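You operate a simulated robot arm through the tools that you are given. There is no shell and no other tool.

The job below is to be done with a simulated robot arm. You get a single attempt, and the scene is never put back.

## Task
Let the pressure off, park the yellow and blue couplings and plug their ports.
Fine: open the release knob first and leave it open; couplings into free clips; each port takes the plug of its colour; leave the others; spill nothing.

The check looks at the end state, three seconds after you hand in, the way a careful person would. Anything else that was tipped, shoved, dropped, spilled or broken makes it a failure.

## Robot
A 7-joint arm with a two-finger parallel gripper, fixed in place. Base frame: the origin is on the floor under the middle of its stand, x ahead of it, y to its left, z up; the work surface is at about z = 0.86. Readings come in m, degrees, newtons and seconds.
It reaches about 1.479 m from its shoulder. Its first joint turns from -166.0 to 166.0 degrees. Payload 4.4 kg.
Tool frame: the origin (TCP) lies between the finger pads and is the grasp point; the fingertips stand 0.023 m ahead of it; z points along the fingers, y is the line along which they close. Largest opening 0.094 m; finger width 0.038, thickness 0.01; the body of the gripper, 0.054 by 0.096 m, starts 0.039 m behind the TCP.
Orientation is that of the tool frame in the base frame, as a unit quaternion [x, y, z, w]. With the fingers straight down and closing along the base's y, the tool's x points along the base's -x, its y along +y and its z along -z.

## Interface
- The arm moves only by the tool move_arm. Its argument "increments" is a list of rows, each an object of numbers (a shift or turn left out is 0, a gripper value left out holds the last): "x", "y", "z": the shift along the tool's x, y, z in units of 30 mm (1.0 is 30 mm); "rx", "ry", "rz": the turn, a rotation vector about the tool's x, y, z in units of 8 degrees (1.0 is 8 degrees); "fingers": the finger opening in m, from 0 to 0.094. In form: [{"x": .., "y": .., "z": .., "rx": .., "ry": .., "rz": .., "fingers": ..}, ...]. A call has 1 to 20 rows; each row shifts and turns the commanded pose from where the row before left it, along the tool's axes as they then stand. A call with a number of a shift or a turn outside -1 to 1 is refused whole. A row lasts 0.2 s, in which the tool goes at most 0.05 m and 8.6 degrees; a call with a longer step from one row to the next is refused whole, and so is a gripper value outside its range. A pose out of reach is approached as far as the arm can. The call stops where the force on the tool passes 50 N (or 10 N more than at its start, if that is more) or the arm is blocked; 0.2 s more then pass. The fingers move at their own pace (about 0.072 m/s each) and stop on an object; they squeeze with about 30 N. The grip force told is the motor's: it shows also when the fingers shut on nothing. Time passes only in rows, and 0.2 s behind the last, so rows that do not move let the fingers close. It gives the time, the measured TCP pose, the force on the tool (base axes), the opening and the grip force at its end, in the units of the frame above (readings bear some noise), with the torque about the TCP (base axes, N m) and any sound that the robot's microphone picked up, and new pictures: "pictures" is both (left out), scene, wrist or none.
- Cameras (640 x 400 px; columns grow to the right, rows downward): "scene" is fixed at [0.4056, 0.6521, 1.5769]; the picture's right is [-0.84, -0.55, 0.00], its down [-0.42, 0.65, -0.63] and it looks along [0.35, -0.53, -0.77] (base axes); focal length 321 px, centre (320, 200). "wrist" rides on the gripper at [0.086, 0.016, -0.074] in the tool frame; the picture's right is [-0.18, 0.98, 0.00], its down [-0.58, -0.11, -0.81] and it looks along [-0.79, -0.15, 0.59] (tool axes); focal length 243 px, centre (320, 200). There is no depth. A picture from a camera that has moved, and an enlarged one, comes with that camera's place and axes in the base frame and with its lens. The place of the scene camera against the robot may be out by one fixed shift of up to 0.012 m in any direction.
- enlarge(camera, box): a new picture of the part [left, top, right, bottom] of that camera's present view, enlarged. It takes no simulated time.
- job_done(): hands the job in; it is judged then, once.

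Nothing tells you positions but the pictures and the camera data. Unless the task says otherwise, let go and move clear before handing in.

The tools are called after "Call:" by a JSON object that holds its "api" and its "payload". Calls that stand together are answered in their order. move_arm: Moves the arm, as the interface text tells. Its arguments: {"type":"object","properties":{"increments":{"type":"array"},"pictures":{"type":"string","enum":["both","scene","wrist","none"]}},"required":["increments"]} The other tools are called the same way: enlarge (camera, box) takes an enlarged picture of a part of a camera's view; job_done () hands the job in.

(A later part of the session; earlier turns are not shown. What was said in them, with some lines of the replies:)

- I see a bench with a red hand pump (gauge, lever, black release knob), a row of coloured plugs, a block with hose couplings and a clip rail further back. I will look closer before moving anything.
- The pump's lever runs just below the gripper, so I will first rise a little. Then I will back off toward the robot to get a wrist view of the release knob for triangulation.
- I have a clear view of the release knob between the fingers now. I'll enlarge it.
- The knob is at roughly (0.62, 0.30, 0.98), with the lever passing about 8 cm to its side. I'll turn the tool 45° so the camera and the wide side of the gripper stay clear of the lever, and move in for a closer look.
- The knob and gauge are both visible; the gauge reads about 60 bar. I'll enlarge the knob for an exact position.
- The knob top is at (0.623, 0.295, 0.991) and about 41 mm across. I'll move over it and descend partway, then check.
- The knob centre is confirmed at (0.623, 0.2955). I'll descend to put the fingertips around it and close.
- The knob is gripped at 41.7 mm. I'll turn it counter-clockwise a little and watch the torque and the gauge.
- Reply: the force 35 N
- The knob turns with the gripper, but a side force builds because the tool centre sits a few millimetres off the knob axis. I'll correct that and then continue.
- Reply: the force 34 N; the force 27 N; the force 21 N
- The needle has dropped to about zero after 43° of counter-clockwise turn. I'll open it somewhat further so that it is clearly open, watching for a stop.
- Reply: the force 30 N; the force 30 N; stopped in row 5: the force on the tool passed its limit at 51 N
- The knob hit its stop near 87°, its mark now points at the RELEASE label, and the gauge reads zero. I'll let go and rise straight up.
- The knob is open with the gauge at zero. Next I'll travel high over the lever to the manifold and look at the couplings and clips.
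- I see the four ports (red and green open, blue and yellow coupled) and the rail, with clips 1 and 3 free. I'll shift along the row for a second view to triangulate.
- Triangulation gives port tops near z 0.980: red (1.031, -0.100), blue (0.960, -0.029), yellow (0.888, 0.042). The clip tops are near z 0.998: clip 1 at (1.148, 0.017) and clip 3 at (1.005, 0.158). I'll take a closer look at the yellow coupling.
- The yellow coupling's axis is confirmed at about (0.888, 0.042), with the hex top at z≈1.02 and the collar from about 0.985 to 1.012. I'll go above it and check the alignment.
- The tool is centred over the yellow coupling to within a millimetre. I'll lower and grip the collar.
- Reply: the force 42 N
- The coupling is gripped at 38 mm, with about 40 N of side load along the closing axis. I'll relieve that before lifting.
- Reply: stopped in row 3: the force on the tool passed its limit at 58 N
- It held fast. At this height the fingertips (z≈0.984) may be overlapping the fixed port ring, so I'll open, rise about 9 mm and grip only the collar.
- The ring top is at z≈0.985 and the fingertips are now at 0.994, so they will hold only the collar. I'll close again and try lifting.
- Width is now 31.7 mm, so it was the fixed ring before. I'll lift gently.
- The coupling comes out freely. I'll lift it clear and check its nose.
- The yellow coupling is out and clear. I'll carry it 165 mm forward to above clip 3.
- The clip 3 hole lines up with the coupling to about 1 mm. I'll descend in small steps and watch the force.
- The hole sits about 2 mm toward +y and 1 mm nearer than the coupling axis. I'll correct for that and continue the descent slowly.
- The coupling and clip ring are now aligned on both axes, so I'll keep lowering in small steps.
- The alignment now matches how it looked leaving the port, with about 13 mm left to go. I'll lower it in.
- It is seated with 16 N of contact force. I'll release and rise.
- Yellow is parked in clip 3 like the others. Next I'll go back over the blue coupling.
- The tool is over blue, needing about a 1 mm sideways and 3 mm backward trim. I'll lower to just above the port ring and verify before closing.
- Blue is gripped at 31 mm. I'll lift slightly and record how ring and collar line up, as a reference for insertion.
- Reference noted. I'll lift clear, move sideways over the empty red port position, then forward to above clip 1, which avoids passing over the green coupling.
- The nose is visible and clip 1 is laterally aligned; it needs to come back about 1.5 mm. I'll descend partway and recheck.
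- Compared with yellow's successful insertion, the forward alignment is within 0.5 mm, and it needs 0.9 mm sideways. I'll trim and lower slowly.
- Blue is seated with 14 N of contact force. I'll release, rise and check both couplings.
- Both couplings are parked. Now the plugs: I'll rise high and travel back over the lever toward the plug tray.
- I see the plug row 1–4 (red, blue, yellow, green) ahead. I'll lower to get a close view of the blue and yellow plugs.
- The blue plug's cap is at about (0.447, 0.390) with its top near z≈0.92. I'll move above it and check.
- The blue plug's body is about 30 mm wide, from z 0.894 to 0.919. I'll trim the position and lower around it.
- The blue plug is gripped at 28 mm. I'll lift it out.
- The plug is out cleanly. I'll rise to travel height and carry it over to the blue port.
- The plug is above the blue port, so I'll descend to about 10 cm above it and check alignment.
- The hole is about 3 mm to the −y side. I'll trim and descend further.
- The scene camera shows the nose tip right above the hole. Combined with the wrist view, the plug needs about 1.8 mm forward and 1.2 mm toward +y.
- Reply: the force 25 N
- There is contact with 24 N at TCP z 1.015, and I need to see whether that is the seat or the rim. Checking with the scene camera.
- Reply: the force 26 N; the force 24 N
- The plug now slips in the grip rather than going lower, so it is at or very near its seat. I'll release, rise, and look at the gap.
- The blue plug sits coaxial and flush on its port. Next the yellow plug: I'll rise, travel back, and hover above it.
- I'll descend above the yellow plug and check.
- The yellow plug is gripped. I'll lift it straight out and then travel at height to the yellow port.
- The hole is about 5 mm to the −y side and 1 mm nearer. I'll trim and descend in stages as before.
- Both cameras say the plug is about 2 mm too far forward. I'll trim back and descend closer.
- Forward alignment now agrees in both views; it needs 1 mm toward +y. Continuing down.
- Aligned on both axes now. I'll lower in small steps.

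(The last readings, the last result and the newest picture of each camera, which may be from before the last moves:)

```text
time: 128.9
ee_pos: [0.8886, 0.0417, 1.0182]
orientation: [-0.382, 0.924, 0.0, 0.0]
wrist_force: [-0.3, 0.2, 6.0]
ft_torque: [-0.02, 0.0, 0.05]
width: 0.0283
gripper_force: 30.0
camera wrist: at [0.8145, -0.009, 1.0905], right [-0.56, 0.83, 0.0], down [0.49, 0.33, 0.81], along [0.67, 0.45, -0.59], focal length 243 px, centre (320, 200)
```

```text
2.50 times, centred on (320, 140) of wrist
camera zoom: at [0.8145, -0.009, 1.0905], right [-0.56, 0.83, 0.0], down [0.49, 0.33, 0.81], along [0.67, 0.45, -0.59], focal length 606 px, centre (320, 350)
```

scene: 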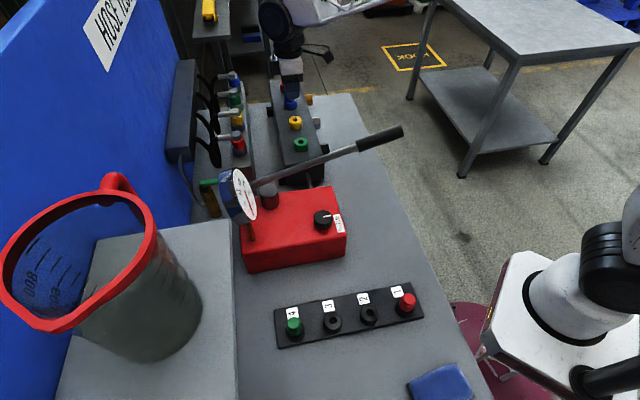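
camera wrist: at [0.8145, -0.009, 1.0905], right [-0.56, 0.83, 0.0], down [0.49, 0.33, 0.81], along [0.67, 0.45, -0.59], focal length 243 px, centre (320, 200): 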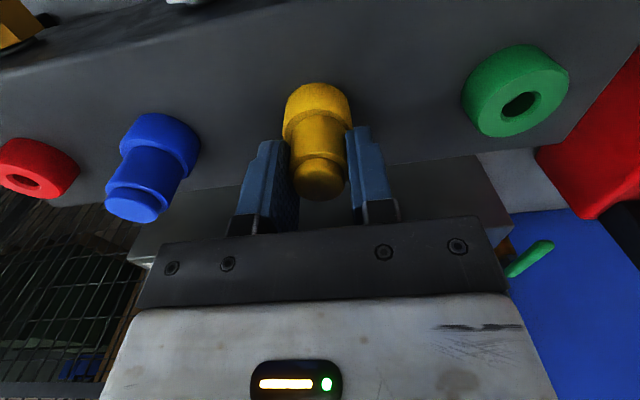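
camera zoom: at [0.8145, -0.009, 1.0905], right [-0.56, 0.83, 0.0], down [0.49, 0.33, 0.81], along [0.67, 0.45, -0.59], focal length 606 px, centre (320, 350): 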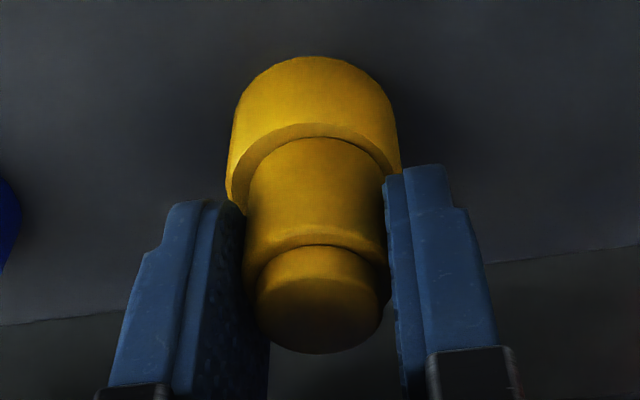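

Call:
{"api": "move_arm", "payload": {"increments": [{"z": 0.03}, {}, {}], "pictures": "wrist"}}

Call:
{"api": "enlarge", "payload": {"camera": "wrist", "box": [240, 60, 400, 220]}}

```text
time: 129.7
ee_pos: [0.8884, 0.0411, 1.0178]
orientation: [-0.382, 0.924, -0.001, -0.001]
wrist_force: [-4.2, 1.7, 23.9]
ft_torque: [-0.06, 0.17, -0.04]
width: 0.0283
gripper_force: 30.0
camera wrist: at [0.8149, -0.0091, 1.0903], right [-0.56, 0.83, 0.0], down [0.49, 0.33, 0.81], along [0.67, 0.45, -0.59], focal length 243 px, centre (320, 200)
```

wrist: 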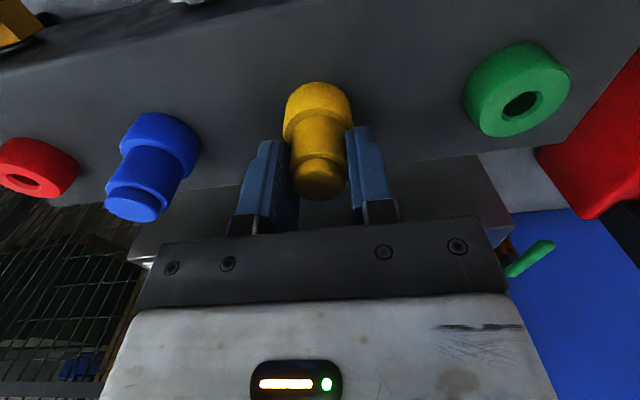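

```text
2.50 times, centred on (320, 140) of wrist
camera zoom: at [0.8149, -0.0091, 1.0903], right [-0.56, 0.83, 0.0], down [0.49, 0.33, 0.81], along [0.67, 0.45, -0.59], focal length 606 px, centre (320, 350)
```

zoom: 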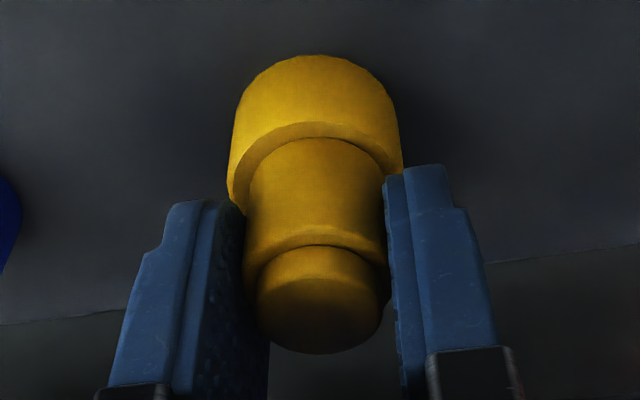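

Contact at 24 N came exactly at the predicted height, so the yellow plug is seated. I'll release and rise to inspect.

Call:
{"api": "move_arm", "payload": {"increments": [{"z": -0.03}, {"fingers": 0.06}, {"fingers": 0.06}, {"z": -0.4}, {"z": -0.8}, {"z": -0.8}, {"z": -0.8}, {"x": 0.9}, {"x": 0.9}, {"x": 0.9}, {}, {}]}}

Call:
{"api": "enlarge", "payload": {"camera": "scene", "box": [265, 75, 335, 140]}}

Call:
{"api": "enlarge", "payload": {"camera": "wrist", "box": [150, 60, 480, 230]}}

```text
time: 132.3
ee_pos: [0.8302, -0.0177, 1.1028]
orientation: [-0.382, 0.924, 0.001, -0.001]
wrist_force: [0.6, 0.0, -0.7]
ft_torque: [0.02, 0.01, 0.0]
width: 0.0601
gripper_force: 0.0
camera wrist: at [0.7571, -0.0682, 1.1752], right [-0.56, 0.83, 0.0], down [0.49, 0.33, 0.81], along [0.66, 0.45, -0.59], focal length 243 px, centre (320, 200)
```

scene: 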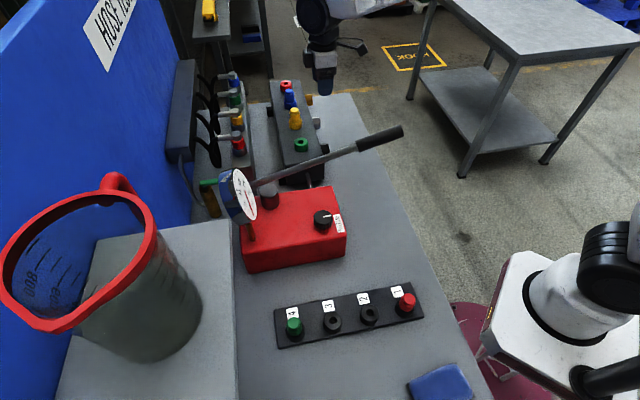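
wrist: 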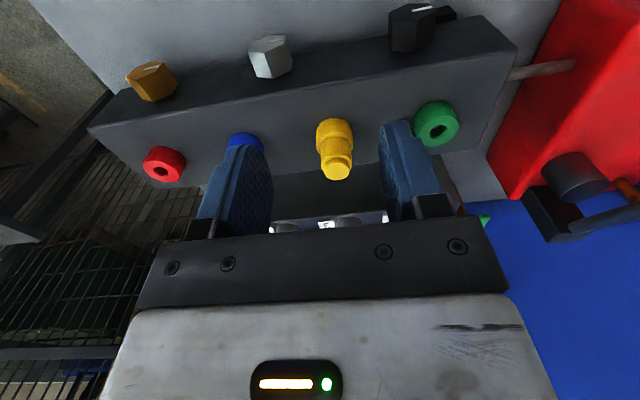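

```text
6.15 times, centred on (300, 108) of scene
camera zoom: at [0.4056, 0.6521, 1.5769], right [-0.84, -0.55, 0.0], down [-0.42, 0.65, -0.63], along [0.35, -0.53, -0.77], focal length 1974 px, centre (443, 769)
```

zoom: 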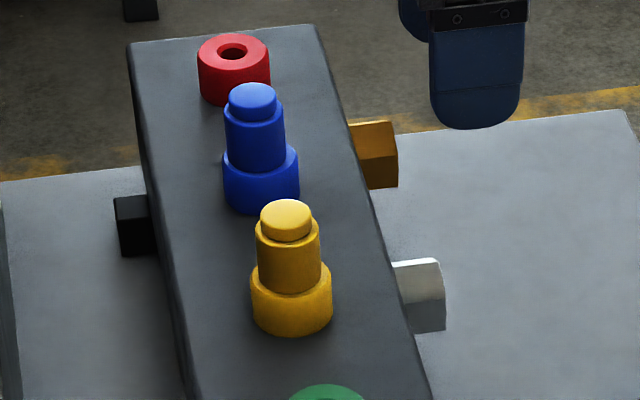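

```text
1.94 times, centred on (315, 145) of wrist
camera zoom: at [0.7571, -0.0682, 1.1752], right [-0.56, 0.83, 0.0], down [0.49, 0.33, 0.81], along [0.66, 0.45, -0.59], focal length 470 px, centre (330, 307)
```

zoom: 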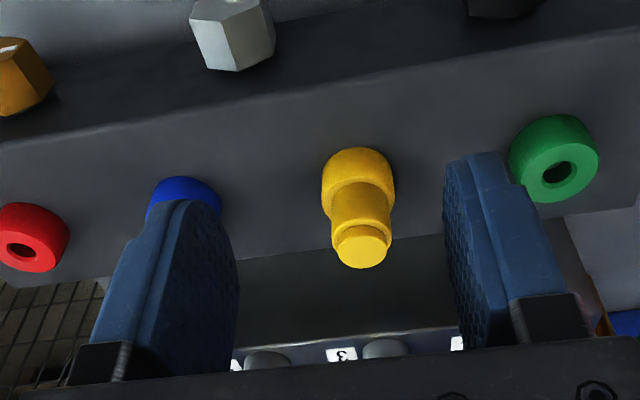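

Both plugs look seated alike. A final check of the clips, gauge, knob and table before retreating further.

Call:
{"api": "enlarge", "payload": {"camera": "scene", "box": [205, 65, 275, 165]}}

Call:
{"api": "enlarge", "payload": {"camera": "scene", "box": [200, 150, 360, 250]}}

Call:
{"api": "enlarge", "payload": {"camera": "scene", "box": [280, 88, 312, 136]}}

```text
4.00 times, centred on (240, 115) of scene
camera zoom: at [0.4056, 0.6521, 1.5769], right [-0.84, -0.55, 0.0], down [-0.42, 0.65, -0.63], along [0.35, -0.53, -0.77], focal length 1283 px, centre (640, 540)
```

zoom: 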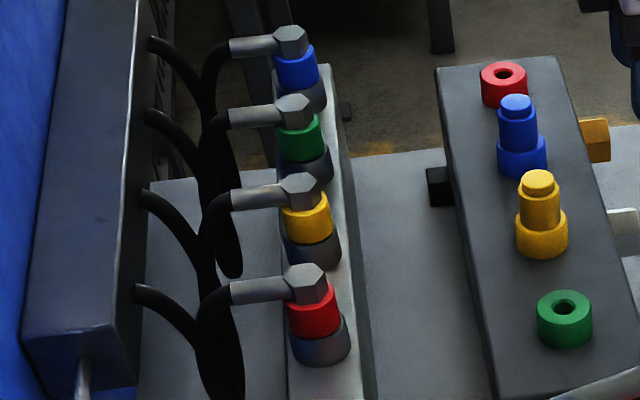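

```text
4.00 times, centred on (280, 200) of scene
camera zoom: at [0.4056, 0.6521, 1.5769], right [-0.84, -0.55, 0.0], down [-0.42, 0.65, -0.63], along [0.35, -0.53, -0.77], focal length 1283 px, centre (480, 200)
```

zoom: 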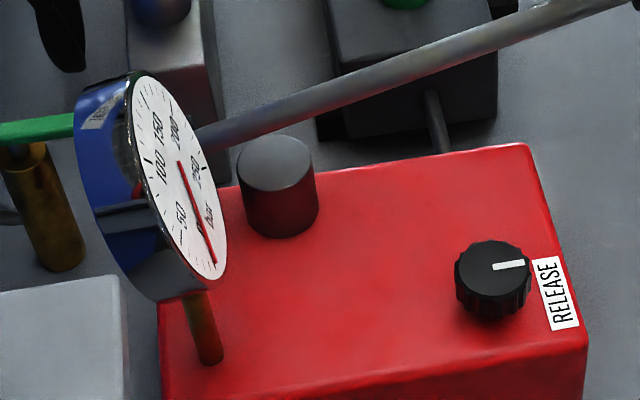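

```text
8.33 times, centred on (296, 112) of scene
camera zoom: at [0.4056, 0.6521, 1.5769], right [-0.84, -0.55, 0.0], down [-0.42, 0.65, -0.63], along [0.35, -0.53, -0.77], focal length 2673 px, centre (520, 933)
```

zoom: 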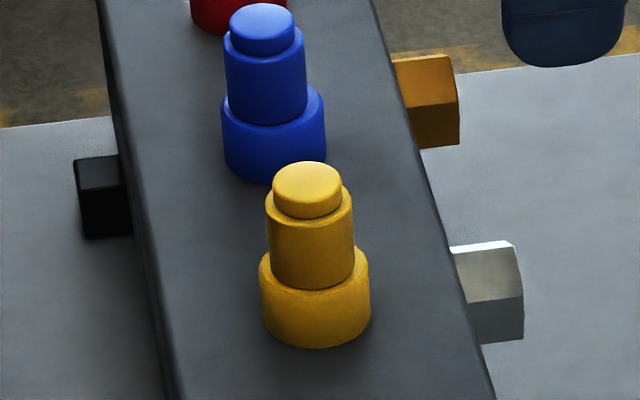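

Everything is in place: knob open, gauge at zero, blue and yellow couplings in clips 1 and 3, and both plugs flush in their ports. I'll move the arm clear and take a last look.

Call:
{"api": "move_arm", "payload": {"increments": [{"z": -1}, {"z": -1}, {"z": -1}, {"z": -1}, {"z": -1}, {"z": -1}, {"x": 0.8}, {"x": 0.8}, {"x": 0.8}, {}, {}]}}

Call:
{"api": "enlarge", "payload": {"camera": "wrist", "box": [200, 60, 480, 230]}}

```text
time: 134.7
ee_pos: [0.7832, -0.0678, 1.2805]
orientation: [-0.381, 0.925, 0.0, -0.001]
wrist_force: [-0.4, -0.5, 0.4]
ft_torque: [0.02, 0.02, -0.01]
width: 0.0601
gripper_force: 0.1
camera wrist: at [0.7102, -0.1181, 1.3534], right [-0.56, 0.83, 0.0], down [0.49, 0.33, 0.81], along [0.66, 0.45, -0.59], focal length 243 px, centre (320, 200)
```

scene: 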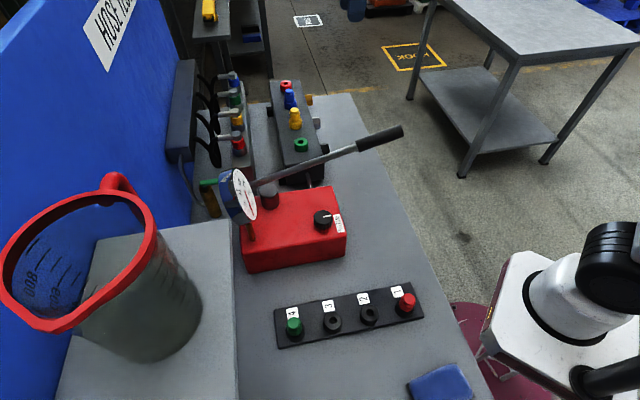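
wrist: 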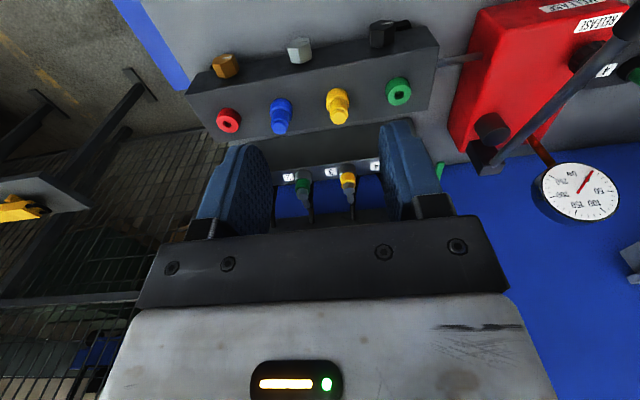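

```text
2.29 times, centred on (340, 145) of wrist
camera zoom: at [0.7102, -0.1181, 1.3534], right [-0.56, 0.83, 0.0], down [0.49, 0.33, 0.81], along [0.66, 0.45, -0.59], focal length 555 px, centre (274, 326)
```

zoom: 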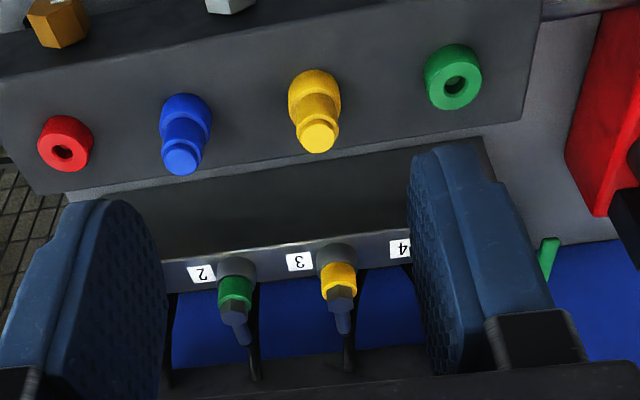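

The arm is clear, all four couplings are parked and the yellow and blue plugs are in their ports. The red and green parts, lever and jug look untouched, and no spill is visible, so I'm handing in.

Call:
{"api": "job_done", "payload": {}}

```text
The job is handed in.
```

The pressure is off, and the yellow and blue couplings are parked with their ports plugged. I've handed the job in; no result has come back yet.

- **Release knob:** I opened it first, turning it counter-clockwise to its stop. It is still open and the gauge reads zero.
- **Couplings:** blue is in clip 1 and yellow in clip 3, the two clips that were free. Both look seated like the red and green couplings already there.
- **Plugs:** the blue plug is in the blue port and the yellow plug in the yellow port. I pushed each down to firm contact, and both look flush in the final pictures.
- **Everything else:** I left the red and green couplings, ports and plugs alone. The last pictures show nothing tipped or moved and no spill.

On the first try at yellow, the gripper closed on the fixed port ring instead of the coupling, and the upward pull stopped at 58 N. I re-gripped higher and it came out freely; the ring looked unharmed afterwards.
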